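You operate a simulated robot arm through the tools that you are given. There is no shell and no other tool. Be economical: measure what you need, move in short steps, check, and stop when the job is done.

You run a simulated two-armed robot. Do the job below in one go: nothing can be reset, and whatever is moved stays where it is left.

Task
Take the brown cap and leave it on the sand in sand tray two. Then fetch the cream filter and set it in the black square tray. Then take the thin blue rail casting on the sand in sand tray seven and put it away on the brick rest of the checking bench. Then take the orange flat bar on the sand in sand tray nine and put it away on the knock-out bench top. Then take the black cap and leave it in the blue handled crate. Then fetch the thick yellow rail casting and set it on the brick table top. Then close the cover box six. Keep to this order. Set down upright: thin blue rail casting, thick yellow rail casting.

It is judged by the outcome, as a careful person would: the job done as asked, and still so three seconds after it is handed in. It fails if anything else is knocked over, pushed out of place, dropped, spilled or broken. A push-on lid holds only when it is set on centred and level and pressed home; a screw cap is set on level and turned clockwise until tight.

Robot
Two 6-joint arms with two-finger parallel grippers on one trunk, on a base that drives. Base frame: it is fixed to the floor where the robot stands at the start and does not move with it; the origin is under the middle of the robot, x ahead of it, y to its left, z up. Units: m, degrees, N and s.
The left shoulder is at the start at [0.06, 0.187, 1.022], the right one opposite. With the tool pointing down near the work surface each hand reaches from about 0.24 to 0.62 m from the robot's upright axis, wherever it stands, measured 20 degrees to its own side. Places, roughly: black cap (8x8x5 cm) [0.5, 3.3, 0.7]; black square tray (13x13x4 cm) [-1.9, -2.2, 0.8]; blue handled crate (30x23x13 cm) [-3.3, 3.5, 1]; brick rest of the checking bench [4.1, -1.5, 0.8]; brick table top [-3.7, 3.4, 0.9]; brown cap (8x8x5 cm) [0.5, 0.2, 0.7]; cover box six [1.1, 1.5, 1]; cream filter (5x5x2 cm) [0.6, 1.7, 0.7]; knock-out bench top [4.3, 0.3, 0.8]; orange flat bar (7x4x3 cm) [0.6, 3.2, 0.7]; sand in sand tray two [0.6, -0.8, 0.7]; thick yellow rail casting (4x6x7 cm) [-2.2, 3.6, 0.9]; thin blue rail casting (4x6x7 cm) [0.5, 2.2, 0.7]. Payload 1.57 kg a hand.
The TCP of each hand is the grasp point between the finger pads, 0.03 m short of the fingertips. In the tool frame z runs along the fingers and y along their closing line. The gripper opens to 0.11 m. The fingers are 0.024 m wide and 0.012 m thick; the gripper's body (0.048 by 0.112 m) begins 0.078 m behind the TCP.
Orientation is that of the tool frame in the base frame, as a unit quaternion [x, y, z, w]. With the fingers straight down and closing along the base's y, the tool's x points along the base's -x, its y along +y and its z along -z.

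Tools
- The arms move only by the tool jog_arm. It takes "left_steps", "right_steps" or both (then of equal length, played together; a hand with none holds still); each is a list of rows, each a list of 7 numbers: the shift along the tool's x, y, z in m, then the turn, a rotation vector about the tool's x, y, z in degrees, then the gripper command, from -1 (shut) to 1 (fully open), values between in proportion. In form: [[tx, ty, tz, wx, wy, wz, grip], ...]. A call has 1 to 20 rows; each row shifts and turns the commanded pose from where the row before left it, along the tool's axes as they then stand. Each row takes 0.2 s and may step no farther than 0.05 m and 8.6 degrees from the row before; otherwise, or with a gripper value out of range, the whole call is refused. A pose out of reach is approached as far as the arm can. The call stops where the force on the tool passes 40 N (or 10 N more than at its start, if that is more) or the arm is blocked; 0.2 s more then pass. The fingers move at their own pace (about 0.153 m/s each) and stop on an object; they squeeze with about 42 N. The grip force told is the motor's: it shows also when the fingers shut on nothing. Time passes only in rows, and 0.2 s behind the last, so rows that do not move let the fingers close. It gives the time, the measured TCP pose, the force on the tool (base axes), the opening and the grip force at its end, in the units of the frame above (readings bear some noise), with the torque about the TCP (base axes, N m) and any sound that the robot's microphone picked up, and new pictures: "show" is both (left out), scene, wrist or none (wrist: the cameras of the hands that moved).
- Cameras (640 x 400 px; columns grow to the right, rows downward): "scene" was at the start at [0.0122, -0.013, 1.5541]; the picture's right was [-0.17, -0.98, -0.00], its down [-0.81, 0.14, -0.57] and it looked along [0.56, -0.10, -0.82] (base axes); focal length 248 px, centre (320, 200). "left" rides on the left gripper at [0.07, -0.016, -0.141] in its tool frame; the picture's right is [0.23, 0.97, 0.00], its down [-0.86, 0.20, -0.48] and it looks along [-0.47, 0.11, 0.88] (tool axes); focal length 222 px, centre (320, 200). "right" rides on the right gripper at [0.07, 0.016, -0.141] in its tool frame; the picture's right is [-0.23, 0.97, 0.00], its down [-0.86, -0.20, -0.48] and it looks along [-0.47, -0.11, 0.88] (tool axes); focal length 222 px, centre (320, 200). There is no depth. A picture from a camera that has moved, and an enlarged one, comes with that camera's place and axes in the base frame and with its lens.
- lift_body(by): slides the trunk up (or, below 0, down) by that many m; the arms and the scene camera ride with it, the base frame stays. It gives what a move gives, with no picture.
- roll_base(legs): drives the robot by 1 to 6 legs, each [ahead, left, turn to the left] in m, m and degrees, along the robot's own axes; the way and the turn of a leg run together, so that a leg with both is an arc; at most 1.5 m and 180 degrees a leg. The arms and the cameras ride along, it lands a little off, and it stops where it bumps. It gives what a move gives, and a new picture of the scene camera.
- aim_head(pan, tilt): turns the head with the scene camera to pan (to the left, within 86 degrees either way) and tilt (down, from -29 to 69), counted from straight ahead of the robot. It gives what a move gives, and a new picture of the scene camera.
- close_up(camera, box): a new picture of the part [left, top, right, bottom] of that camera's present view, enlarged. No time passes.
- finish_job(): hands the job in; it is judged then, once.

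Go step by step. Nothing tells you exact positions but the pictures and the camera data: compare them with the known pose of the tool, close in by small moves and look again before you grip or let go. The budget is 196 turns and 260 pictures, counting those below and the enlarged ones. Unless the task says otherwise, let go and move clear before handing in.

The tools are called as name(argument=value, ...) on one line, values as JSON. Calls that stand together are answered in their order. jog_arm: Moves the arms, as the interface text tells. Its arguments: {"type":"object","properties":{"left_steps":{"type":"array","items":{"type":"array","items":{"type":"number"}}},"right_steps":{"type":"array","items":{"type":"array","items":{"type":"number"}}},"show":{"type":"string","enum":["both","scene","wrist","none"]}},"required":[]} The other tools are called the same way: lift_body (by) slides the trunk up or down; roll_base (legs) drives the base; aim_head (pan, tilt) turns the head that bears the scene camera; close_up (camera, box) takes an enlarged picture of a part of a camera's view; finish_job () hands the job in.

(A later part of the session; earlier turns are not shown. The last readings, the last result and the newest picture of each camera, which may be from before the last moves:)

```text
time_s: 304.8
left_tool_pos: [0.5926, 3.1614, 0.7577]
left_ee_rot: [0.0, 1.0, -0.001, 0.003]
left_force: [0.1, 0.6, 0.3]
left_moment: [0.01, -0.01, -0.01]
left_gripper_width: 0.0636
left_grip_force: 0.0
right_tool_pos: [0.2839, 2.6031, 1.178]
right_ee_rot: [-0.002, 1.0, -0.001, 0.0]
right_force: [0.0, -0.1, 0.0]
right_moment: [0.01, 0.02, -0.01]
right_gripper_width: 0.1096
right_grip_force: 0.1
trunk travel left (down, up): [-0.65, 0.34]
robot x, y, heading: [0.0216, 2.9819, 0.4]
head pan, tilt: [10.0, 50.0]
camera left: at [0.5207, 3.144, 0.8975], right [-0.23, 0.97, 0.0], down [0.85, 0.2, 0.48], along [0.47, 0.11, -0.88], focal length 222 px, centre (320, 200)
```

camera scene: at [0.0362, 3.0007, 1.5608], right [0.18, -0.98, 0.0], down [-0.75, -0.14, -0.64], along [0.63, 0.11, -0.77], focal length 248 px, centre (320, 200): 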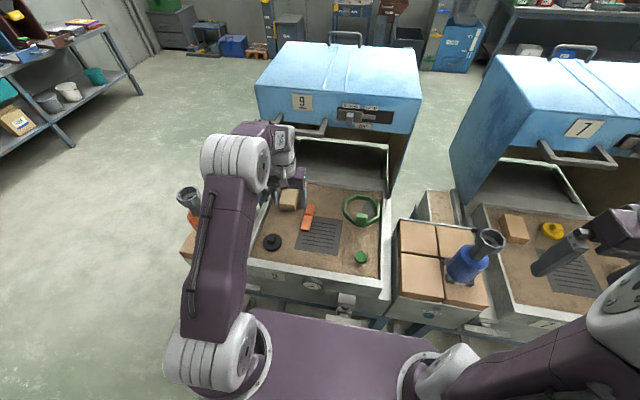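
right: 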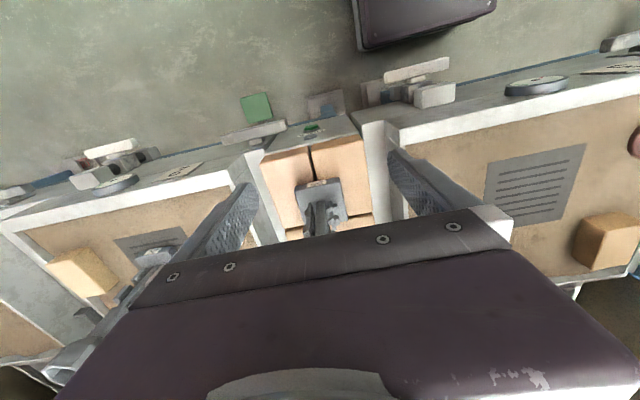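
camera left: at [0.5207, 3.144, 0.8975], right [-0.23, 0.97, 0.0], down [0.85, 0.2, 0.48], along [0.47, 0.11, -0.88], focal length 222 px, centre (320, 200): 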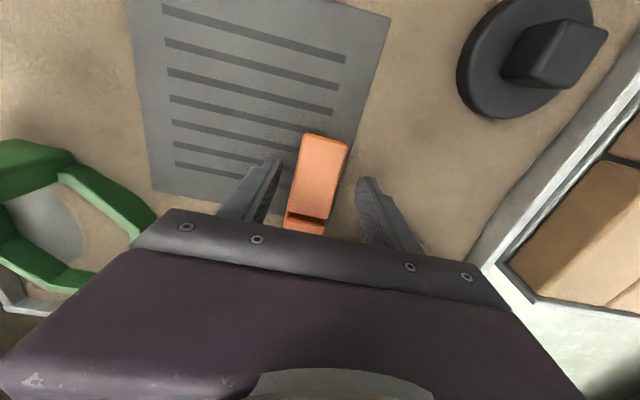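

jog_arm(left_steps=[[0, -0.003, 0.004, 0, 0, 0, 0.15], [0, 0, 0, 0, 0, 0, -1], [0, 0, 0, 0, 0, 0, -1], [0, 0, 0, 0, 0, 0, -1]], show="none")

jog_arm(left_steps=[[0, 0, -0.02, 0, 0, 0, -1], [0, 0, -0.03, 0, 0, 0, -1], [0, 0, -0.03, 0, 0, 0, -1], [0, 0, 0, 0, 0, 0, -1]], show="both")

```text
time_s: 305.8
left_tool_pos: [0.5914, 3.1572, 0.7542]
left_ee_rot: [0.0, 1.0, 0.001, 0.004]
left_force: [-0.4, -0.7, 0.6]
left_moment: [0.0, -0.01, -0.03]
left_gripper_width: 0.0353
left_grip_force: 41.5
right_tool_pos: [0.2827, 2.6042, 1.1778]
right_ee_rot: [-0.002, 1.0, 0.0, 0.001]
right_force: [-0.2, -0.4, 0.3]
right_moment: [0.04, -0.04, 0.02]
right_gripper_width: 0.11
right_grip_force: 0.1
trunk travel left (down, up): [-0.65, 0.34]
robot x, y, heading: [0.017, 2.9868, 0.0]
head pan, tilt: [10.0, 50.0]
```

```text
time_s: 306.8
left_tool_pos: [0.5936, 3.1567, 0.8356]
left_ee_rot: [0.0, 1.0, 0.0, 0.002]
left_force: [-1.0, 0.1, -1.7]
left_moment: [-0.03, 0.08, 0.02]
left_gripper_width: 0.0353
left_grip_force: 41.4
right_tool_pos: [0.2847, 2.6038, 1.1782]
right_ee_rot: [-0.002, 1.0, 0.0, 0.0]
right_force: [0.9, 0.6, -0.3]
right_moment: [-0.01, 0.01, -0.01]
right_gripper_width: 0.1096
right_grip_force: 0.0
trunk travel left (down, up): [-0.65, 0.34]
robot x, y, heading: [0.0178, 2.9858, 0.2]
head pan, tilt: [10.0, 50.0]
camera scene: at [0.0384, 3.0012, 1.5607], right [0.18, -0.98, 0.0], down [-0.75, -0.14, -0.64], along [0.63, 0.11, -0.77], focal length 248 px, centre (320, 200)
camera left: at [0.5219, 3.1398, 0.9749], right [-0.23, 0.97, 0.0], down [0.85, 0.2, 0.48], along [0.47, 0.11, -0.88], focal length 222 px, centre (320, 200)
```

scene: 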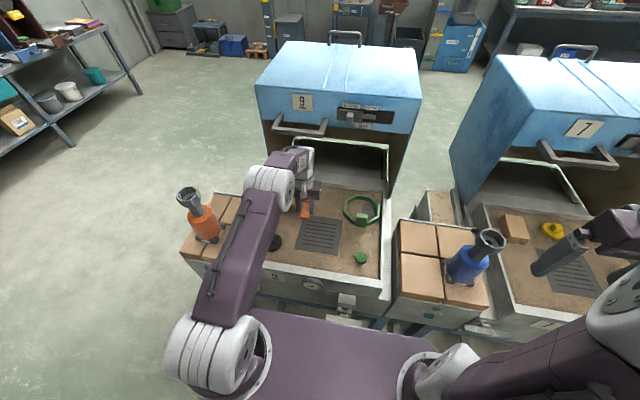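
left: 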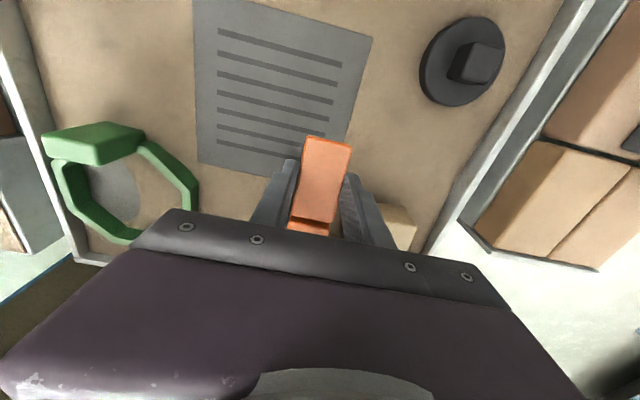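

The far half seems to have come up with it. I'll lift further and look from the scene camera.

jog_arm(left_steps=[[0, 0, -0.04, 0, 0, 0, -1], [0, 0, -0.04, 0, 0, 0, -1], [0, 0, -0.04, 0, 0, 0, -1], [0.045, 0, -0.01, 0, 0, 0, -1], [0.045, 0, 0, 0, 0, 0, -1], [0.045, 0, 0, 0, 0, 0, -1], [0.045, 0, 0, 0, 0, 0, -1], [0.04, 0, 0, 0, 0, 0, -1]], show="scene")

close_up(camera="scene", box=[220, 150, 380, 270])

```text
time_s: 308.6
left_tool_pos: [0.3687, 3.1515, 0.9599]
left_ee_rot: [0.0, 1.0, 0.001, 0.004]
left_force: [-0.3, -0.2, -2.0]
left_moment: [0.02, 0.06, -0.02]
left_gripper_width: 0.0351
left_grip_force: 41.8
right_tool_pos: [0.2829, 2.6021, 1.1787]
right_ee_rot: [-0.002, 1.0, 0.0, 0.0]
right_force: [-0.7, 0.3, 0.2]
right_moment: [0.0, -0.02, 0.0]
right_gripper_width: 0.11
right_grip_force: 0.0
trunk travel left (down, up): [-0.65, 0.34]
robot x, y, heading: [0.0209, 2.9876, 0.1]
head pan, tilt: [10.0, 50.0]
camera scene: at [0.0362, 3.001, 1.5608], right [0.18, -0.98, 0.0], down [-0.75, -0.14, -0.64], along [0.63, 0.11, -0.77], focal length 248 px, centre (320, 200)
```

scene: 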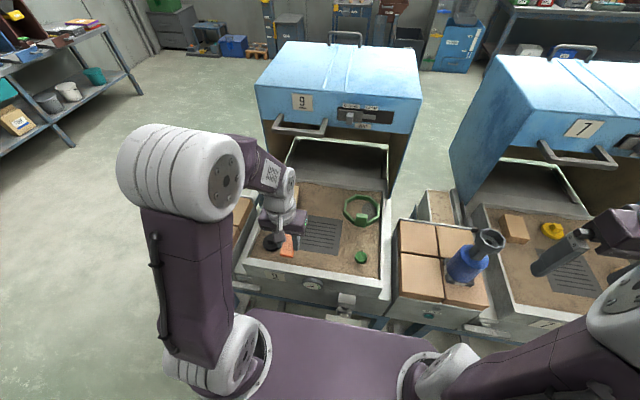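

```text
3.33 times, centred on (300, 210) of scene
camera zoom: at [0.0362, 3.001, 1.5608], right [0.18, -0.98, 0.0], down [-0.75, -0.14, -0.64], along [0.63, 0.11, -0.77], focal length 826 px, centre (387, 167)
```

zoom: 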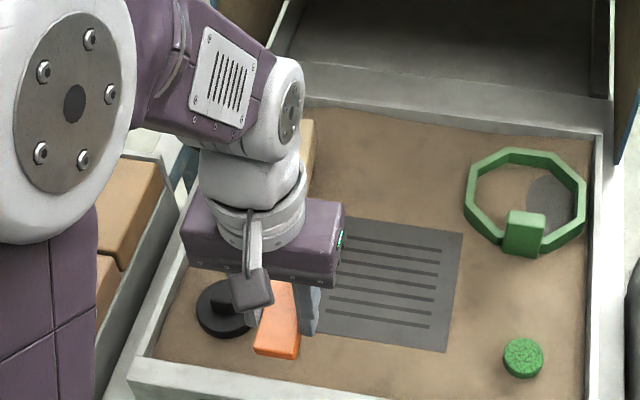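

The whole orange bar is in the hand; it's one notched piece. Next I'll drive round to the knock-out bench.

roll_base(legs=[[-0.22, 0, 0], [0, 1.5, 0], [1.5, 0, 0], [1.5, 0, 0], [0, -1.5, 0]])

```text
time_s: 338.6
left_tool_pos: [3.1946, 3.166, 0.9597]
left_ee_rot: [-0.004, 1.0, 0.0, 0.004]
left_force: [0.2, 0.1, -1.2]
left_moment: [0.02, 0.04, 0.0]
left_gripper_width: 0.0355
left_grip_force: 42.1
right_tool_pos: [3.1135, 2.6159, 1.1795]
right_ee_rot: [-0.006, 1.0, 0.0, -0.001]
right_force: [-0.2, 0.7, -0.6]
right_moment: [-0.05, 0.02, 0.01]
right_gripper_width: 0.1099
right_grip_force: 0.1
trunk travel left (down, up): [-0.65, 0.34]
robot x, y, heading: [2.8442, 2.9973, 0.7]
head pan, tilt: [10.0, 50.0]
camera scene: at [2.8636, 3.0119, 1.5608], right [0.19, -0.98, 0.0], down [-0.75, -0.14, -0.64], along [0.63, 0.12, -0.77], focal length 248 px, centre (320, 200)
```

scene: 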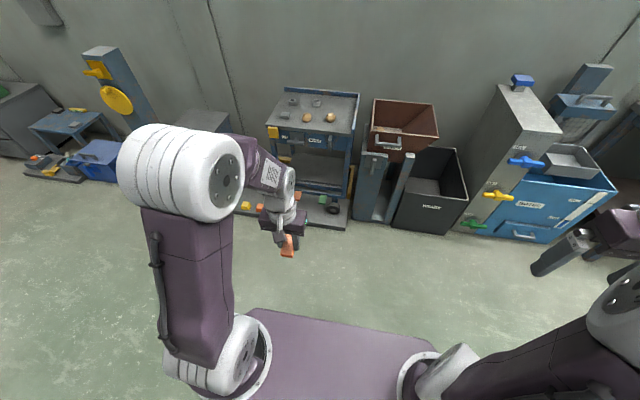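

roll_base(legs=[[0, -1.5, 0], [0, -1.2, 0]])

aim_head(pan=0, tilt=30)

```text
time_s: 351.7
left_tool_pos: [3.2158, 0.4748, 0.9604]
left_ee_rot: [-0.006, 1.0, 0.001, 0.004]
left_force: [1.0, 0.8, -1.6]
left_moment: [0.01, 0.08, 0.0]
left_gripper_width: 0.0352
left_grip_force: 42.0
right_tool_pos: [3.1357, -0.0758, 1.1784]
right_ee_rot: [-0.009, 1.0, -0.001, -0.001]
right_force: [0.0, 0.5, -1.2]
right_moment: [0.01, 0.01, -0.02]
right_gripper_width: 0.11
right_grip_force: 0.1
trunk travel left (down, up): [-0.65, 0.34]
robot x, y, heading: [2.866, 0.3068, 0.7]
head pan, tilt: [10.0, 50.0]
camera scene: at [2.8858, 0.3194, 1.5608], right [0.19, -0.98, 0.0], down [-0.75, -0.15, -0.64], along [0.63, 0.12, -0.77], focal length 248 px, centre (320, 200)
```

scene: 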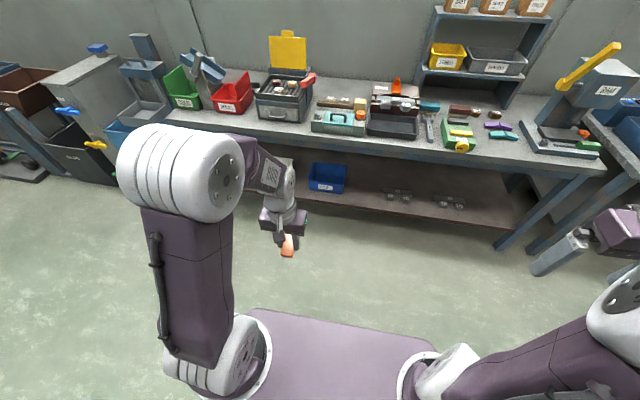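

```text
time_s: 352.5
left_tool_pos: [3.2169, 0.4746, 0.9603]
left_ee_rot: [-0.007, 1.0, -0.001, 0.004]
left_force: [1.1, 0.3, -2.0]
left_moment: [-0.03, 0.07, 0.0]
left_gripper_width: 0.0351
left_grip_force: 42.3
right_tool_pos: [3.1367, -0.0764, 1.1782]
right_ee_rot: [-0.008, 1.0, -0.001, 0.0]
right_force: [0.1, 0.6, 0.1]
right_moment: [0.01, 0.01, -0.01]
right_gripper_width: 0.1099
right_grip_force: 0.1
trunk travel left (down, up): [-0.65, 0.34]
robot x, y, heading: [2.8691, 0.3059, 0.9]
head pan, tilt: [0.0, 30.0]
camera scene: at [2.9006, 0.3063, 1.5902], right [0.02, -1.0, 0.0], down [-0.5, -0.01, -0.87], along [0.87, 0.01, -0.5], focal length 248 px, centre (320, 200)
```

scene: 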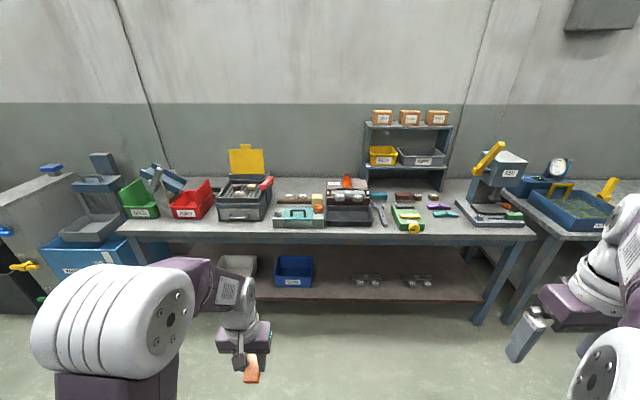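

close_up(camera="scene", box=[240, 160, 480, 260])

close_up(camera="scene", box=[380, 170, 500, 245])

```text
2.67 times, centred on (360, 210) of scene
camera zoom: at [2.9006, 0.3063, 1.5902], right [0.02, -1.0, 0.0], down [-0.5, -0.01, -0.87], along [0.87, 0.01, -0.5], focal length 661 px, centre (213, 173)
```

zoom: 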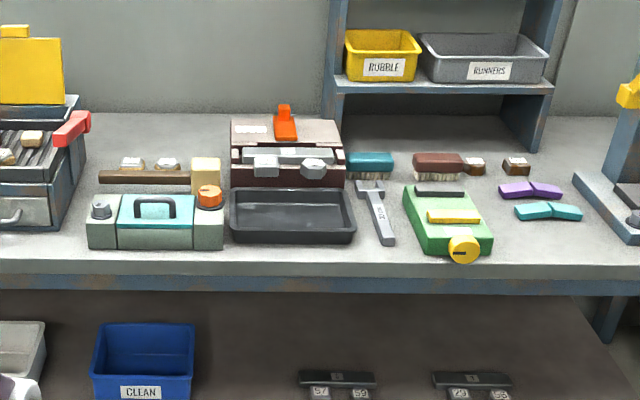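

```text
5.33 times, centred on (440, 208) of scene
camera zoom: at [2.9006, 0.3063, 1.5902], right [0.02, -1.0, 0.0], down [-0.5, -0.01, -0.87], along [0.87, 0.01, -0.5], focal length 1321 px, centre (-320, 160)
```

zoom: 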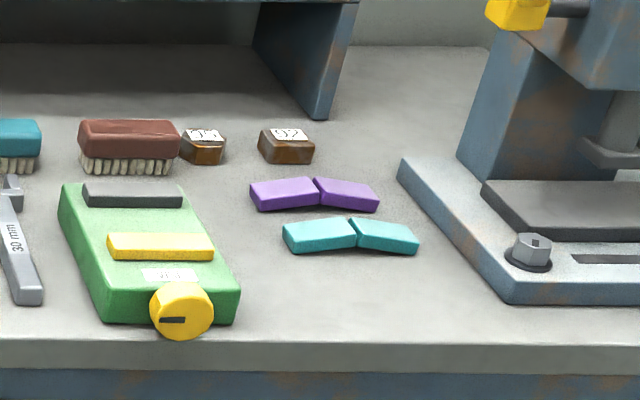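

The bench has matching purple and teal bars lying along y. There's free space in front of them at about x = 4.0, y = -0.30 to -0.44. I'll turn the bar 90° to lie parallel and drive over.

jog_arm(left_steps=[[0, 0, 0, 0, 0, -8.5, -1], [0, 0, 0, 0, 0, -8.5, -1], [0, 0, 0, 0, 0, -8.5, -1], [0, 0, 0, 0, 0, -8.5, -1], [0, 0, 0, 0, 0, -8.5, -1], [0, 0, 0, 0, 0, -8.5, -1], [0, 0, 0, 0, 0, -8.5, -1], [0, 0, 0, 0, 0, -8.5, -1], [0, 0, 0, 0, 0, -8.5, -1], [0, 0, 0, 0, 0, -8.5, -1], [0, 0, 0, 0, 0, -5, -1], [0, 0, 0, 0, 0, 0, -1]], show="wrist")

roll_base(legs=[[0, -0.86, -0.9], [0.6, 0, 0]])

aim_head(pan=10, tilt=50)

```text
time_s: 355.1
left_tool_pos: [3.216, 0.4744, 0.96]
left_ee_rot: [0.712, -0.702, 0.003, -0.002]
left_force: [-0.2, 1.0, -2.5]
left_moment: [-0.09, -0.03, 0.02]
left_gripper_width: 0.035
left_grip_force: 42.1
right_tool_pos: [3.1361, -0.0744, 1.1784]
right_ee_rot: [-0.008, 1.0, 0.001, 0.001]
right_force: [0.4, -0.1, -0.2]
right_moment: [-0.02, 0.01, -0.03]
right_gripper_width: 0.1099
right_grip_force: 0.1
trunk travel left (down, up): [-0.65, 0.34]
robot x, y, heading: [2.8667, 0.3053, 1.2]
head pan, tilt: [0.0, 30.0]
camera left: at [3.2321, 0.404, 1.0999], right [-0.97, -0.24, -0.01], down [-0.21, 0.85, 0.48], along [-0.11, 0.46, -0.88], focal length 222 px, centre (320, 200)
```

left: 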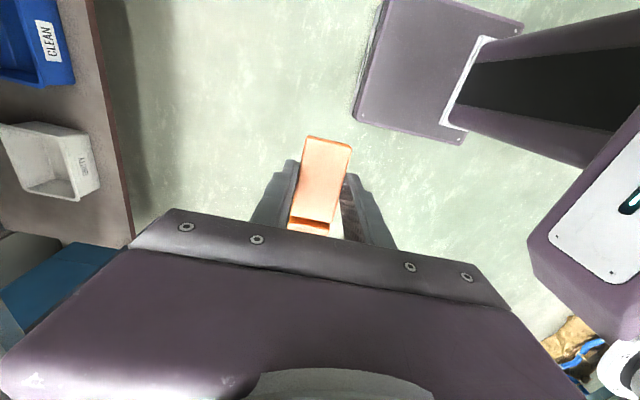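

```text
time_s: 362.6
left_tool_pos: [3.8198, -0.3964, 0.9591]
left_ee_rot: [-0.699, 0.715, -0.002, 0.002]
left_force: [0.2, -0.5, -2.0]
left_moment: [-0.08, 0.02, 0.03]
left_gripper_width: 0.0353
left_grip_force: 41.8
right_tool_pos: [3.7206, -0.9429, 1.1786]
right_ee_rot: [0.01, 1.0, 0.0, 0.0]
right_force: [0.0, 0.6, -0.4]
right_moment: [0.0, 0.0, 0.01]
right_gripper_width: 0.1098
right_grip_force: 0.0
trunk travel left (down, up): [-0.65, 0.34]
robot x, y, heading: [3.4691, -0.552, -1.1]
head pan, tilt: [0.0, 30.0]
camera scene: at [3.4989, -0.5538, 1.5903], right [-0.02, -1.0, 0.0], down [-0.5, 0.01, -0.87], along [0.87, -0.02, -0.5], focal length 248 px, centre (320, 200)
```

scene: 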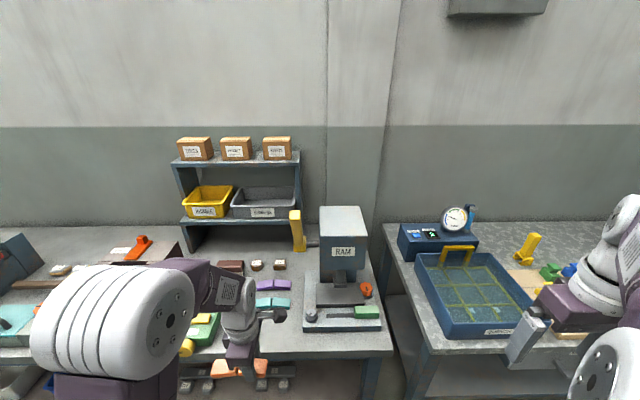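

```text
time_s: 363.4
left_tool_pos: [3.8202, -0.3968, 0.9603]
left_ee_rot: [-0.699, 0.715, -0.001, 0.002]
left_force: [-0.9, 0.2, -1.9]
left_moment: [-0.09, 0.02, 0.01]
left_gripper_width: 0.0352
left_grip_force: 42.1
right_tool_pos: [3.7215, -0.9433, 1.1787]
right_ee_rot: [0.009, 1.0, -0.001, 0.0]
right_force: [-0.8, -0.1, -0.1]
right_moment: [-0.01, 0.03, -0.01]
right_gripper_width: 0.1099
right_grip_force: 0.1
trunk travel left (down, up): [-0.65, 0.34]
robot x, y, heading: [3.4696, -0.5489, -1.0]
head pan, tilt: [10.0, 50.0]
camera scene: at [3.4848, -0.5401, 1.5608], right [0.15, -0.99, 0.0], down [-0.76, -0.12, -0.64], along [0.64, 0.1, -0.77], focal length 248 px, centre (320, 200)
```

scene: 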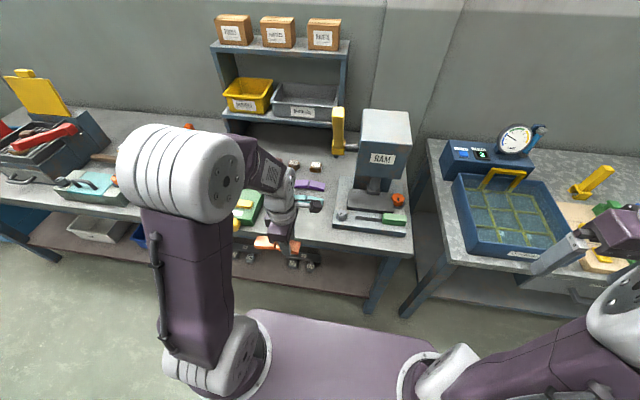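

The free spot is centred on about [4.0, -0.38]. I'll move the bar over it.

jog_arm(left_steps=[[0.005, -0.045, 0, 0, 0, -1.2, -1], [0.006, -0.045, 0, 0, 0, 0, -1], [0.006, -0.045, 0, 0, 0, 0, -1], [0, -0.045, 0, 0, 0, 0, -1], [0, 0, 0.03, 0, 0, 0, -1], [0, 0, 0, 0, 0, 0, -1]])

close_up(camera="scene", box=[220, 150, 380, 270])

```text
time_s: 364.8
left_tool_pos: [4.0017, -0.4171, 0.9295]
left_ee_rot: [-0.706, 0.708, -0.002, 0.001]
left_force: [0.7, 0.3, -2.4]
left_moment: [-0.1, -0.01, -0.02]
left_gripper_width: 0.0354
left_grip_force: 42.0
right_tool_pos: [3.7207, -0.9442, 1.1777]
right_ee_rot: [0.01, 1.0, 0.001, 0.0]
right_force: [-0.1, 0.2, -0.2]
right_moment: [0.0, 0.01, 0.02]
right_gripper_width: 0.1099
right_grip_force: 0.2
trunk travel left (down, up): [-0.65, 0.34]
robot x, y, heading: [3.4635, -0.5519, -1.3]
head pan, tilt: [10.0, 50.0]
camera scene: at [3.4848, -0.5403, 1.5608], right [0.15, -0.99, 0.0], down [-0.76, -0.12, -0.64], along [0.63, 0.1, -0.77], focal length 248 px, centre (320, 200)
camera left: at [4.0162, -0.4877, 1.07], right [-0.97, -0.22, -0.01], down [-0.2, 0.86, 0.48], along [-0.1, 0.47, -0.88], focal length 222 px, centre (320, 200)
```

scene: 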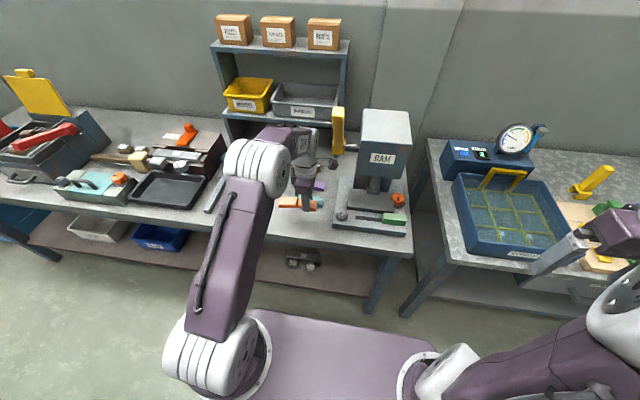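
left: 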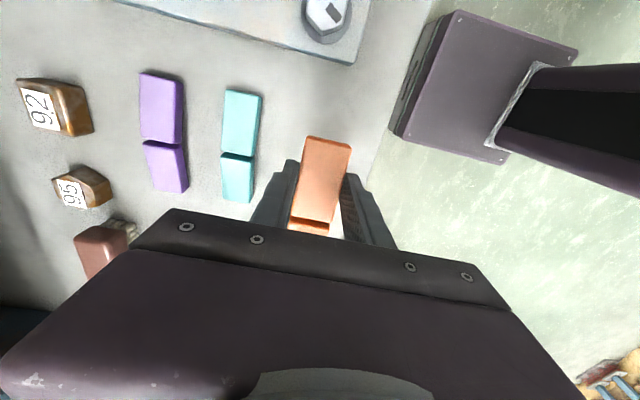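

```text
3.33 times, centred on (300, 210) of scene
camera zoom: at [3.4848, -0.5403, 1.5608], right [0.15, -0.99, 0.0], down [-0.76, -0.12, -0.64], along [0.63, 0.1, -0.77], focal length 826 px, centre (387, 167)
```

zoom: 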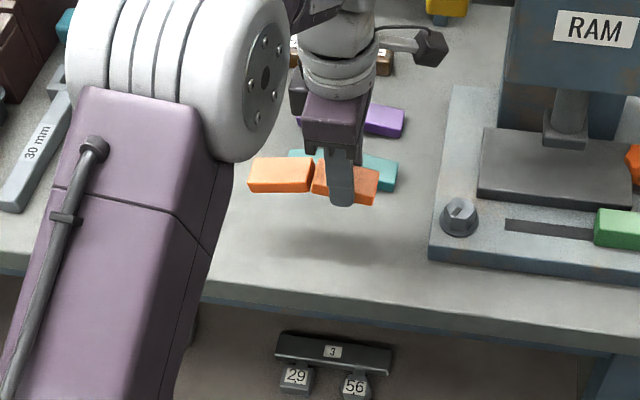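

Clear all round. I'll lower to contact.

jog_arm(left_steps=[[0, 0, 0.03, 0, 0, 0, -1], [0, 0, 0.03, 0, 0, 0, -1], [0, 0, 0.015, 0, 0, 0, -1], [0, 0, 0.006, 0, 0, 0, -1], [0, 0, 0.005, 0, 0, 0, -1], [0, 0, 0, 0, 0, 0, -1]], show="wrist")

```text
time_s: 366.2
left_tool_pos: [3.9997, -0.415, 0.8446]
left_ee_rot: [0.707, -0.707, 0.003, -0.003]
left_force: [0.3, -0.1, -1.7]
left_moment: [-0.08, -0.01, 0.01]
left_gripper_width: 0.0352
left_grip_force: 42.4
right_tool_pos: [3.7209, -0.9441, 1.1783]
right_ee_rot: [0.009, 1.0, -0.001, 0.0]
right_force: [-0.7, -1.5, 0.2]
right_moment: [0.01, 0.01, -0.03]
right_gripper_width: 0.11
right_grip_force: 0.0
trunk travel left (down, up): [-0.65, 0.34]
robot x, y, heading: [3.4657, -0.5542, -1.1]
head pan, tilt: [10.0, 50.0]
camera left: at [4.0149, -0.4854, 0.9843], right [-0.97, -0.22, -0.01], down [-0.2, 0.86, 0.48], along [-0.1, 0.47, -0.88], focal length 222 px, centre (320, 200)
```

left: 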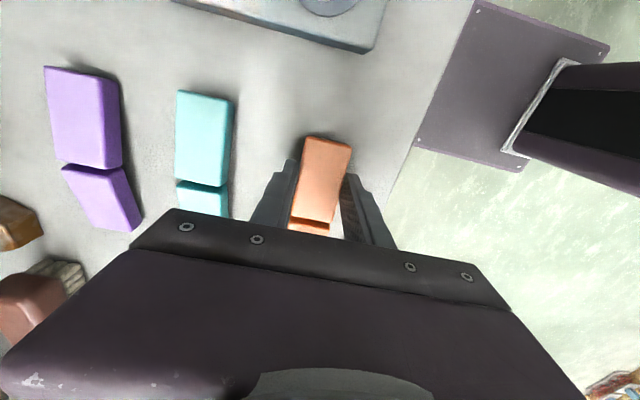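

jog_arm(left_steps=[[0, 0, 0.004, 0, 0, 0, -1], [0, 0, 0.004, 0, 0, 0, -1], [0, 0, 0.004, 0, 0, 0, -1], [0, 0, 0.003, 0, 0, 0, -1], [0, 0, 0.003, 0, 0, 0, -1], [0, 0, 0, 0, 0, 0, -1]], show="none")

```text
time_s: 367.6
left_tool_pos: [3.9972, -0.4161, 0.8293]
left_ee_rot: [-0.706, 0.708, -0.004, 0.003]
left_force: [4.0, 1.1, 37.0]
left_moment: [-0.48, 0.75, 0.07]
left_gripper_width: 0.0351
left_grip_force: 42.6
right_tool_pos: [3.7178, -0.9438, 1.1796]
right_ee_rot: [0.01, 1.0, 0.001, 0.002]
right_force: [0.1, 0.0, 0.5]
right_moment: [0.0, 0.01, -0.03]
right_gripper_width: 0.1099
right_grip_force: 0.1
trunk travel left (down, up): [-0.65, 0.34]
robot x, y, heading: [3.4662, -0.5537, -1.1]
head pan, tilt: [10.0, 50.0]
```

Contact is made at z ≈ 0.829. I'll ease off, release and lift.

jog_arm(left_steps=[[0, 0, -0.003, 0, 0, 0, -1], [0, 0, 0, 0, 0, 0, -0.1], [0, 0, 0, 0, 0, 0, -0.1], [0, 0, -0.02, 0, 0, 0, -0.1], [0, 0, -0.04, 0, 0, 0, -0.1], [0, 0, -0.04, 0, 0, 0, -0.1], [0, 0, -0.04, 0, 0, 0, -0.1], [0, 0.045, 0, 0, 0, 8.5, -0.1], [0, 0, 0, 0, 0, 8.5, -0.1], [0, 0, 0, 0, 0, 8.5, -0.1], [0, 0, 0, 0, 0, 8.5, -0.1], [0, 0, 0, 0, 0, 8.5, -0.1], [0, 0, 0, 0, 0, 8.5, -0.1], [0, 0, 0, 0, 0, 8.5, -0.1], [0, 0, 0, 0, 0, 8.5, -0.1], [0, 0, 0, 0, 0, 8.5, -0.1], [0, 0, 0, 0, 0, 8.5, -0.1], [0.04, 0, 0, 0, 0, 4, -0.1], [0.045, 0, 0, 0, 0, 0, -0.1]], show="scene")

close_up(camera="scene", box=[220, 150, 380, 270])

```text
time_s: 371.6
left_tool_pos: [3.8677, -0.4197, 0.9687]
left_ee_rot: [-0.007, 1.0, -0.001, 0.004]
left_force: [0.9, 0.8, -0.1]
left_moment: [0.0, -0.01, 0.0]
left_gripper_width: 0.0494
left_grip_force: 0.1
right_tool_pos: [3.718, -0.944, 1.179]
right_ee_rot: [0.01, 1.0, -0.001, 0.001]
right_force: [0.6, 0.0, 0.0]
right_moment: [0.02, -0.03, 0.05]
right_gripper_width: 0.1098
right_grip_force: 0.1
trunk travel left (down, up): [-0.65, 0.34]
robot x, y, heading: [3.4677, -0.5528, -1.2]
head pan, tilt: [10.0, 50.0]
camera scene: at [3.4824, -0.5401, 1.5608], right [0.15, -0.99, 0.0], down [-0.76, -0.12, -0.64], along [0.64, 0.1, -0.77], focal length 248 px, centre (320, 200)
```

scene: 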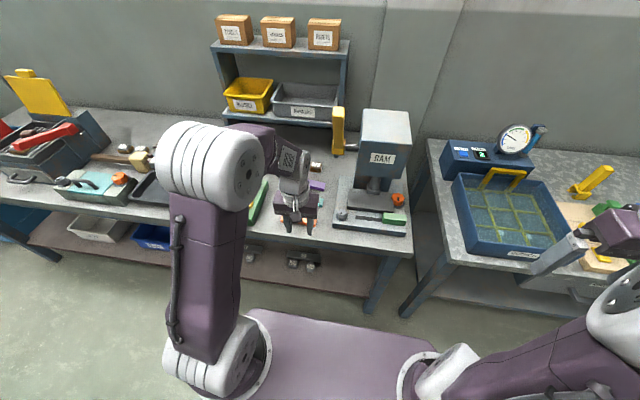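

```text
3.33 times, centred on (300, 210) of scene
camera zoom: at [3.4824, -0.5401, 1.5608], right [0.15, -0.99, 0.0], down [-0.76, -0.12, -0.64], along [0.64, 0.1, -0.77], focal length 826 px, centre (387, 167)
```

zoom: 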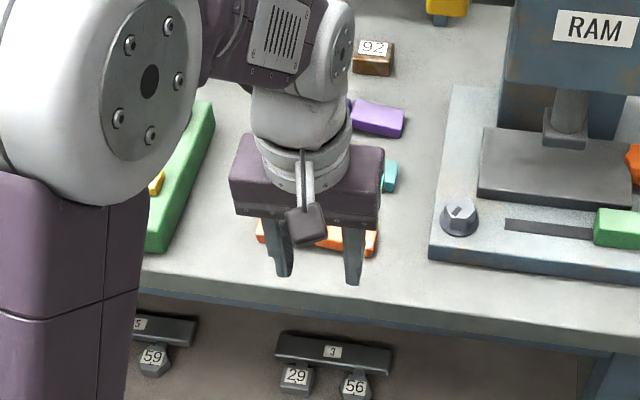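

The orange bar lies flat on the knock-out bench. Next I'll go back round to tray nine for the black cap.

roll_base(legs=[[-0.62, 0, 1.2], [0, 1.5, 0], [0, 1.5, 0], [0, 1.5, 0], [0, 0.6, 0]])

```text
time_s: 399.5
left_tool_pos: [3.1537, 4.764, 0.9667]
left_ee_rot: [-0.019, 1.0, 0.0, 0.004]
left_force: [1.0, 0.7, -0.7]
left_moment: [-0.05, -0.01, -0.02]
left_gripper_width: 0.0495
left_grip_force: 0.0
right_tool_pos: [3.0182, 4.2356, 1.1778]
right_ee_rot: [-0.002, 1.0, 0.0, 0.0]
right_force: [1.3, -0.1, 0.2]
right_moment: [0.01, 0.01, -0.01]
right_gripper_width: 0.11
right_grip_force: 0.1
trunk travel left (down, up): [-0.65, 0.34]
robot x, y, heading: [2.7545, 4.6185, 0.2]
head pan, tilt: [10.0, 50.0]
camera scene: at [2.7721, 4.6338, 1.5608], right [0.18, -0.98, 0.0], down [-0.75, -0.14, -0.64], along [0.63, 0.11, -0.77], focal length 248 px, centre (320, 200)
```

scene: 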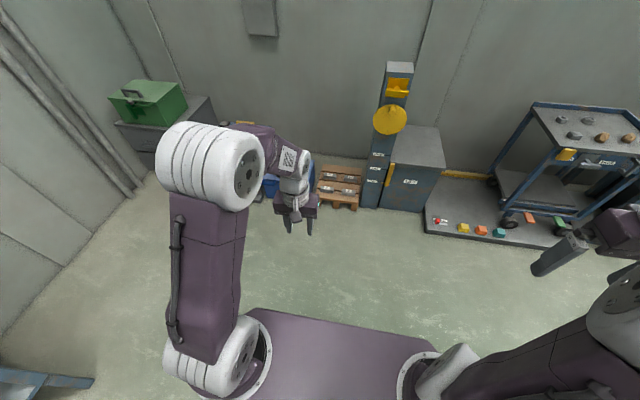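

roll_base(legs=[[-1.5, 0, 0], [-1.5, 0, 0], [0, -1.5, 0], [0.25, 0, 0]])

close_up(camera="left", box=[0, 0, 640, 400])

```text
time_s: 421.9
left_tool_pos: [0.4551, 3.2213, 0.964]
left_ee_rot: [-0.067, 0.998, 0.0, 0.0]
left_force: [0.8, 0.2, -0.5]
left_moment: [-0.01, 0.06, 0.0]
left_gripper_width: 0.0494
left_grip_force: 0.0
right_tool_pos: [0.3708, 2.6834, 1.1775]
right_ee_rot: [-0.051, 0.999, -0.001, -0.004]
right_force: [0.7, 0.5, 0.0]
right_moment: [-0.04, 0.12, -0.01]
right_gripper_width: 0.11
right_grip_force: 0.1
trunk travel left (down, up): [-0.65, 0.34]
robot x, y, heading: [0.0691, 3.0422, 6.0]
head pan, tilt: [10.0, 50.0]
stopped in leg 4: the robot was blocked; the commanded pose is now the measured one
camera scene: at [0.0901, 3.0574, 1.5606], right [0.27, -0.96, 0.0], down [-0.74, -0.21, -0.64], along [0.61, 0.17, -0.77], focal length 248 px, centre (320, 200)
```

scene: 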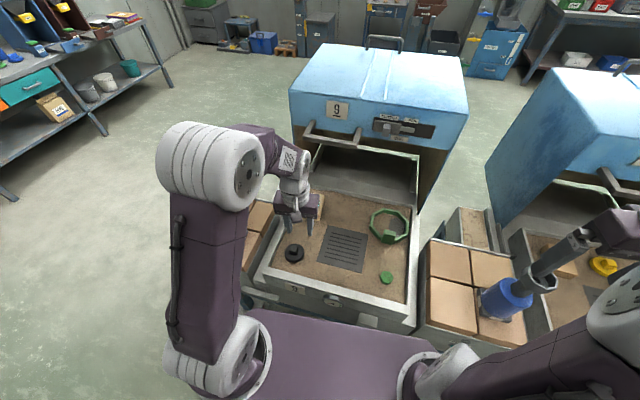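

```text
1.00 times, centred on (320, 200) of left
camera zoom: at [0.3871, 3.1967, 1.1041], right [-0.36, 0.93, 0.0], down [0.82, 0.31, 0.48], along [0.45, 0.17, -0.88], focal length 222 px, centre (320, 200)
```

zoom: 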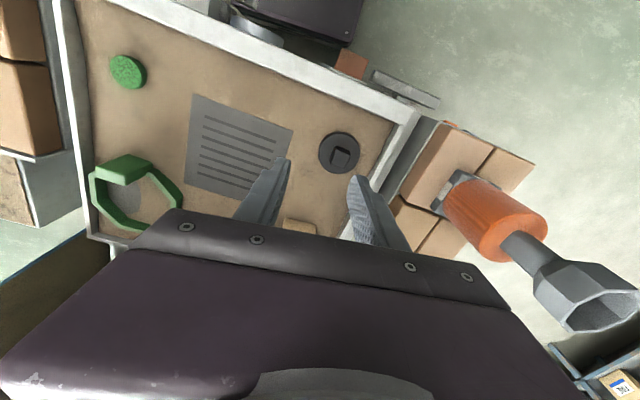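

The base touched the stand, heading 6° off; nothing seems disturbed. I'll back off slightly and straighten.

roll_base(legs=[[-0.07, 0.03, -6]])

close_up(camera="left", box=[240, 60, 400, 220])

```text
time_s: 423.0
left_tool_pos: [0.3938, 3.2058, 0.9678]
left_ee_rot: [-0.014, 1.0, 0.0, 0.004]
left_force: [0.2, 0.6, -0.1]
left_moment: [-0.02, -0.01, -0.01]
left_gripper_width: 0.0495
left_grip_force: 0.2
right_tool_pos: [0.2526, 2.6796, 1.1783]
right_ee_rot: [0.002, 1.0, -0.001, 0.0]
right_force: [0.0, -1.0, -0.3]
right_moment: [0.01, -0.01, -0.01]
right_gripper_width: 0.11
right_grip_force: 0.1
trunk travel left (down, up): [-0.65, 0.34]
robot x, y, heading: [-0.0044, 3.0686, -0.3]
head pan, tilt: [10.0, 50.0]
camera scene: at [0.0113, 3.0799, 1.5607], right [0.17, -0.99, 0.0], down [-0.76, -0.13, -0.64], along [0.63, 0.11, -0.77], focal length 248 px, centre (320, 200)
```

scene: 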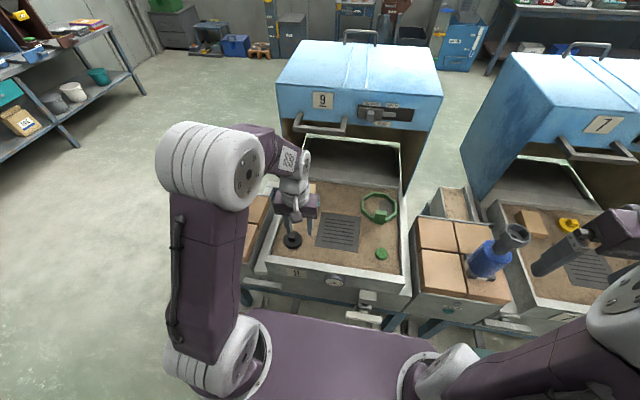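

```text
2.50 times, centred on (320, 140) of left
camera zoom: at [0.3239, 3.1871, 1.1062], right [-0.25, 0.97, 0.0], down [0.85, 0.22, 0.48], along [0.47, 0.12, -0.88], focal length 555 px, centre (320, 350)
```

zoom: 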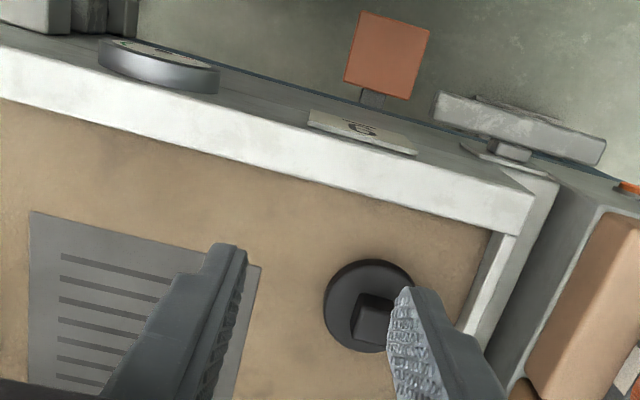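

jog_arm(left_steps=[[-0.025, 0.03, 0.03, 0, 0, 1.6, 0.3], [-0.02, 0.03, 0.03, 0, 0, 0, 0.3], [0, 0, 0, 0, 0, 0, 0.3]], show="none")

close_up(camera="left", box=[250, 100, 390, 220])

```text
time_s: 423.8
left_tool_pos: [0.4377, 3.2675, 0.907]
left_ee_rot: [0.001, 1.0, 0.0, 0.004]
left_force: [0.3, 0.5, 0.4]
left_moment: [-0.02, -0.01, 0.01]
left_gripper_width: 0.0713
left_grip_force: 0.1
right_tool_pos: [0.2514, 2.6781, 1.1787]
right_ee_rot: [0.003, 1.0, -0.001, 0.0]
right_force: [0.3, -0.9, -0.3]
right_moment: [0.01, 0.0, 0.0]
right_gripper_width: 0.1099
right_grip_force: 0.1
trunk travel left (down, up): [-0.65, 0.34]
robot x, y, heading: [-0.0063, 3.0668, -0.2]
head pan, tilt: [10.0, 50.0]
```

```text
3.33 times, centred on (320, 160) of left
camera zoom: at [0.3665, 3.2506, 1.0452], right [-0.23, 0.97, 0.0], down [0.85, 0.2, 0.49], along [0.47, 0.11, -0.87], focal length 740 px, centre (320, 333)
```

zoom: 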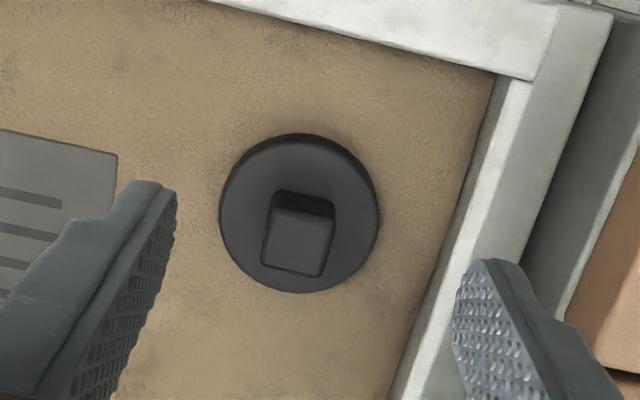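

The knob is at about [0.481, 3.268], square to the base. I'll lower onto it as with the brown cap.

jog_arm(left_steps=[[-0.043, 0.001, 0.0, 0, 0, 0, 0.1], [0, 0, 0.04, 0, 0, 0, 0.1], [0, 0, 0.04, 0, 0, 0, 0.1], [0, 0, 0.02, 0, 0, 0, 0.1], [0, 0, 0, 0, 0, 0, 0.1]], show="wrist")

```text
time_s: 425.0
left_tool_pos: [0.4825, 3.2679, 0.8061]
left_ee_rot: [0.0, 1.0, 0.0, 0.004]
left_force: [0.7, -0.6, -0.6]
left_moment: [0.03, -0.01, -0.03]
left_gripper_width: 0.0603
left_grip_force: 0.1
right_tool_pos: [0.251, 2.68, 1.1788]
right_ee_rot: [0.002, 1.0, -0.001, 0.0]
right_force: [-1.4, 0.6, 0.6]
right_moment: [0.0, 0.02, 0.02]
right_gripper_width: 0.1101
right_grip_force: 0.1
trunk travel left (down, up): [-0.65, 0.34]
robot x, y, heading: [-0.0072, 3.0644, -0.6]
head pan, tilt: [10.0, 50.0]
camera left: at [0.4109, 3.2506, 0.9456], right [-0.23, 0.97, 0.0], down [0.85, 0.2, 0.49], along [0.47, 0.11, -0.87], focal length 222 px, centre (320, 200)
```

left: 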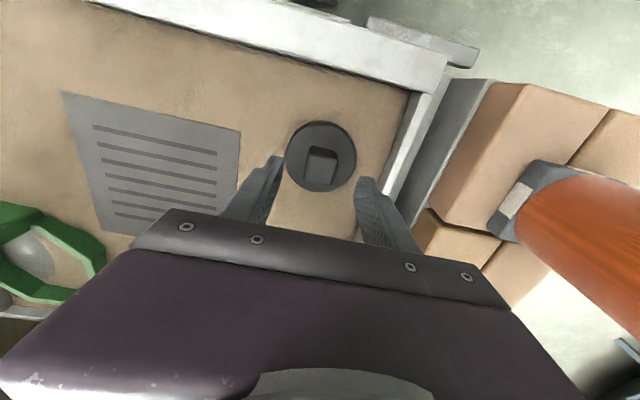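

jog_arm(left_steps=[[0, 0, 0.02, 0, 0, 0, 0.1], [0, 0, 0.013, 0, 0, 0, 0.1], [0, 0, 0, 0, 0, 0, 0.1], [0, 0, 0, 0, 0, 0, -1], [0, 0, 0, 0, 0, 0, -1], [0, 0, 0, 0, 0, 0, -1]], show="wrist")

```text
time_s: 426.4
left_tool_pos: [0.4827, 3.2679, 0.7744]
left_ee_rot: [0.0, 1.0, 0.0, 0.004]
left_force: [0.4, 0.1, 0.7]
left_moment: [-0.01, 0.03, 0.01]
left_gripper_width: 0.0267
left_grip_force: 37.1
right_tool_pos: [0.2529, 2.679, 1.1779]
right_ee_rot: [0.002, 1.0, -0.001, 0.0]
right_force: [0.5, -1.3, 1.0]
right_moment: [-0.03, -0.01, -0.02]
right_gripper_width: 0.1101
right_grip_force: 0.1
trunk travel left (down, up): [-0.65, 0.34]
robot x, y, heading: [-0.0069, 3.0699, -0.3]
head pan, tilt: [10.0, 50.0]
camera left: at [0.4112, 3.25, 0.9131], right [-0.23, 0.97, 0.0], down [0.85, 0.2, 0.48], along [0.47, 0.11, -0.87], focal length 222 px, centre (320, 200)
```

left: 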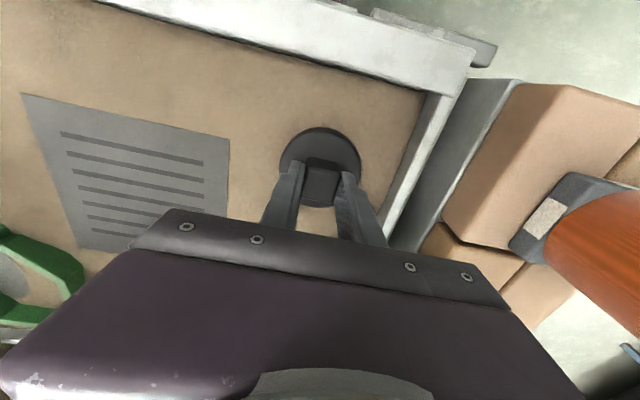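

The black cap is gripped. I'll lift it, draw back, and turn round to face the tables to the west.

jog_arm(left_steps=[[0, 0, -0.03, 0, 0, 0, -1], [0, 0, -0.04, 0, 0, 0, -1], [0, 0, -0.04, 0, 0, 0, -1], [0, 0, -0.04, 0, 0, 0, -1], [0, 0, -0.04, 0, 0, 0, -1], [0.045, 0, -0.02, 0, 0, 0, -1], [0.045, 0, 0, 0, 0, 0, -1], [0.03, 0, 0, 0, 0, 0, -1]], show="wrist")

roll_base(legs=[[-0.6, 0, 0], [0, 0, 178]])

aim_head(pan=0, tilt=22)

```text
time_s: 428.2
left_tool_pos: [0.3611, 3.2657, 0.985]
left_ee_rot: [0.0, 1.0, 0.001, 0.004]
left_force: [-0.2, -0.6, -0.7]
left_moment: [0.02, 0.0, -0.03]
left_gripper_width: 0.0268
left_grip_force: 37.8
right_tool_pos: [0.2511, 2.679, 1.1774]
right_ee_rot: [0.002, 1.0, -0.001, 0.0]
right_force: [0.9, -0.3, 0.2]
right_moment: [0.01, 0.0, -0.02]
right_gripper_width: 0.1099
right_grip_force: 0.2
trunk travel left (down, up): [-0.65, 0.34]
robot x, y, heading: [-0.0109, 3.0645, -0.3]
head pan, tilt: [10.0, 50.0]
camera left: at [0.2899, 3.2482, 1.1245], right [-0.23, 0.97, 0.0], down [0.85, 0.2, 0.49], along [0.47, 0.11, -0.87], focal length 222 px, centre (320, 200)
```

left: 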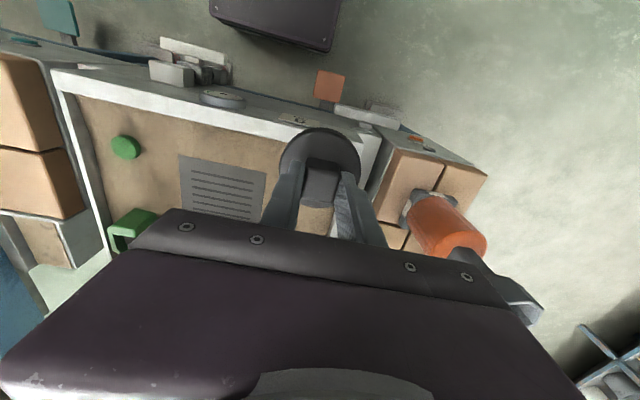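

```text
time_s: 438.9
left_tool_pos: [-0.9808, 2.8703, 0.9859]
left_ee_rot: [1.0, -0.005, -0.004, 0.0]
left_force: [0.1, -0.4, -1.4]
left_moment: [0.02, 0.01, 0.02]
left_gripper_width: 0.0266
left_grip_force: 37.8
right_tool_pos: [-0.8654, 3.4541, 1.1785]
right_ee_rot: [1.0, -0.008, 0.001, -0.001]
right_force: [-0.3, 0.1, 0.1]
right_moment: [-0.01, -0.01, -0.01]
right_gripper_width: 0.1102
right_grip_force: 0.1
trunk travel left (down, up): [-0.65, 0.34]
robot x, y, heading: [-0.6082, 3.0663, 179.0]
head pan, tilt: [10.0, 50.0]
camera scene: at [-0.6249, 3.0513, 1.5608], right [-0.16, 0.99, 0.0], down [0.76, 0.12, -0.64], along [-0.63, -0.1, -0.77], focal length 248 px, centre (320, 200)
```

scene: 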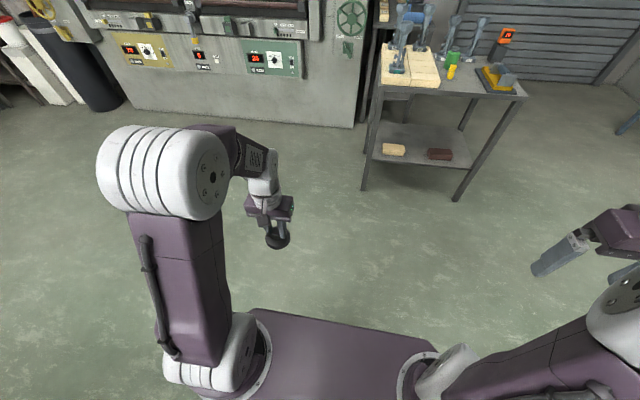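

```text
time_s: 439.8
left_tool_pos: [-0.9809, 2.8706, 0.9849]
left_ee_rot: [1.0, -0.006, -0.004, 0.0]
left_force: [0.3, 0.4, -0.5]
left_moment: [0.02, -0.02, 0.03]
left_gripper_width: 0.0268
left_grip_force: 38.3
right_tool_pos: [-0.8651, 3.4543, 1.1787]
right_ee_rot: [1.0, -0.008, 0.0, -0.001]
right_force: [0.2, -0.5, 0.4]
right_moment: [-0.01, -0.01, 0.0]
right_gripper_width: 0.1101
right_grip_force: 0.0
trunk travel left (down, up): [-0.65, 0.34]
robot x, y, heading: [-0.6072, 3.0635, 179.1]
head pan, tilt: [0.0, 22.0]
camera scene: at [-0.6416, 3.0649, 1.603], right [0.02, 1.0, 0.0], down [0.38, -0.01, -0.93], along [-0.93, 0.01, -0.38], focal length 248 px, centre (320, 200)
```

scene: 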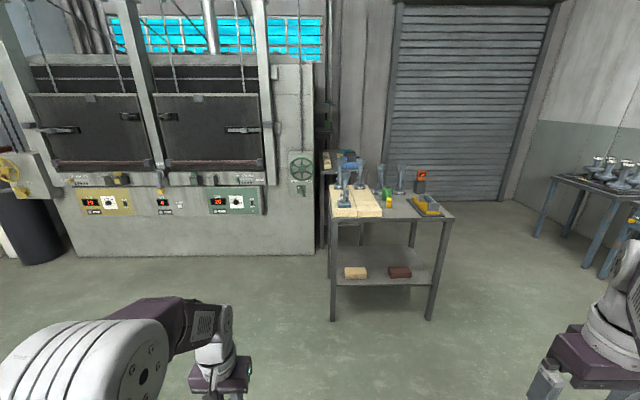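

The table ahead carries the yellow casting near its front, and the blue crate and brick top further back. I'll enlarge it.

close_up(camera="scene", box=[310, 130, 470, 240])

```text
3.64 times, centred on (390, 185) of scene
camera zoom: at [-0.6416, 3.0649, 1.603], right [0.02, 1.0, 0.0], down [0.38, -0.01, -0.93], along [-0.93, 0.01, -0.38], focal length 901 px, centre (66, 254)
```

zoom: 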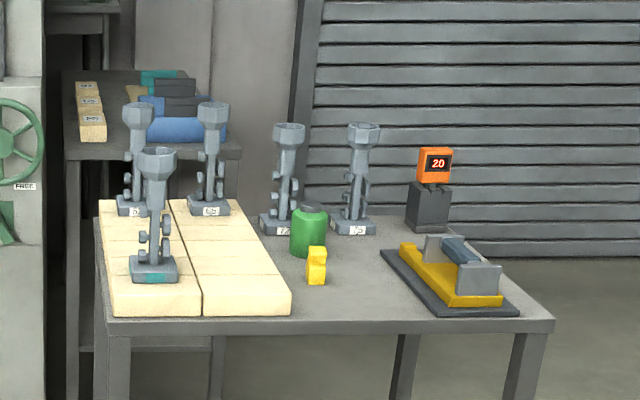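

There are two tables; the far one holds the blue crate. I'll go round on the +y side to look.

roll_base(legs=[[0, -1.35, 0], [1.5, 0, 0]])

aim_head(pan=30, tilt=30)

```text
time_s: 453.3
left_tool_pos: [-2.3925, 4.264, 0.986]
left_ee_rot: [1.0, -0.013, -0.003, 0.001]
left_force: [0.1, -0.2, -0.6]
left_moment: [-0.02, -0.01, 0.01]
left_gripper_width: 0.0267
left_grip_force: 37.7
right_tool_pos: [-2.2673, 4.8471, 1.1788]
right_ee_rot: [1.0, -0.016, 0.0, -0.001]
right_force: [-0.1, 0.0, -0.4]
right_moment: [0.0, 0.03, 0.01]
right_gripper_width: 0.1098
right_grip_force: 0.1
trunk travel left (down, up): [-0.65, 0.34]
robot x, y, heading: [-2.0179, 4.4505, 178.0]
head pan, tilt: [0.0, 22.0]
camera scene: at [-2.0495, 4.453, 1.6031], right [0.03, 1.0, 0.0], down [0.37, -0.01, -0.93], along [-0.93, 0.03, -0.37], focal length 248 px, centre (320, 200)
```

scene: 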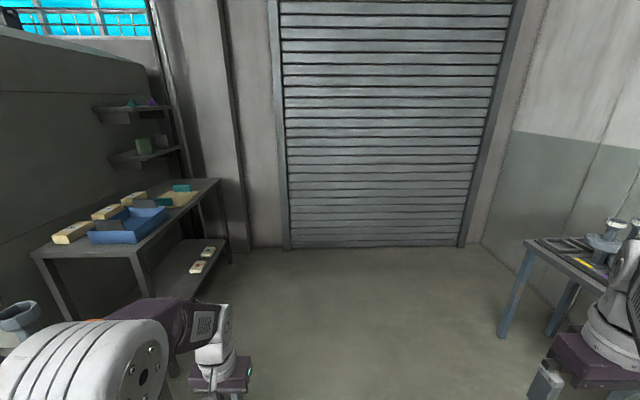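

```text
time_s: 454.3
left_tool_pos: [-2.3918, 4.2642, 0.9863]
left_ee_rot: [1.0, -0.014, -0.004, 0.0]
left_force: [0.3, -0.6, 0.5]
left_moment: [-0.02, 0.01, -0.01]
left_gripper_width: 0.0269
left_grip_force: 37.7
right_tool_pos: [-2.2672, 4.8467, 1.1779]
right_ee_rot: [1.0, -0.015, 0.0, -0.001]
right_force: [0.8, 0.2, 0.5]
right_moment: [0.01, 0.01, -0.02]
right_gripper_width: 0.1099
right_grip_force: 0.1
trunk travel left (down, up): [-0.65, 0.34]
robot x, y, heading: [-2.016, 4.4527, 178.1]
head pan, tilt: [30.0, 30.0]
camera scene: at [-2.0365, 4.4075, 1.5903], right [-0.47, 0.88, 0.0], down [0.44, 0.24, -0.87], along [-0.76, -0.41, -0.5], focal length 248 px, centre (320, 200)
```

scene: 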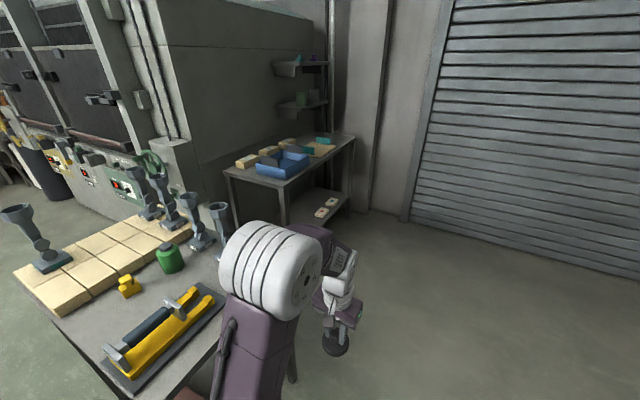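

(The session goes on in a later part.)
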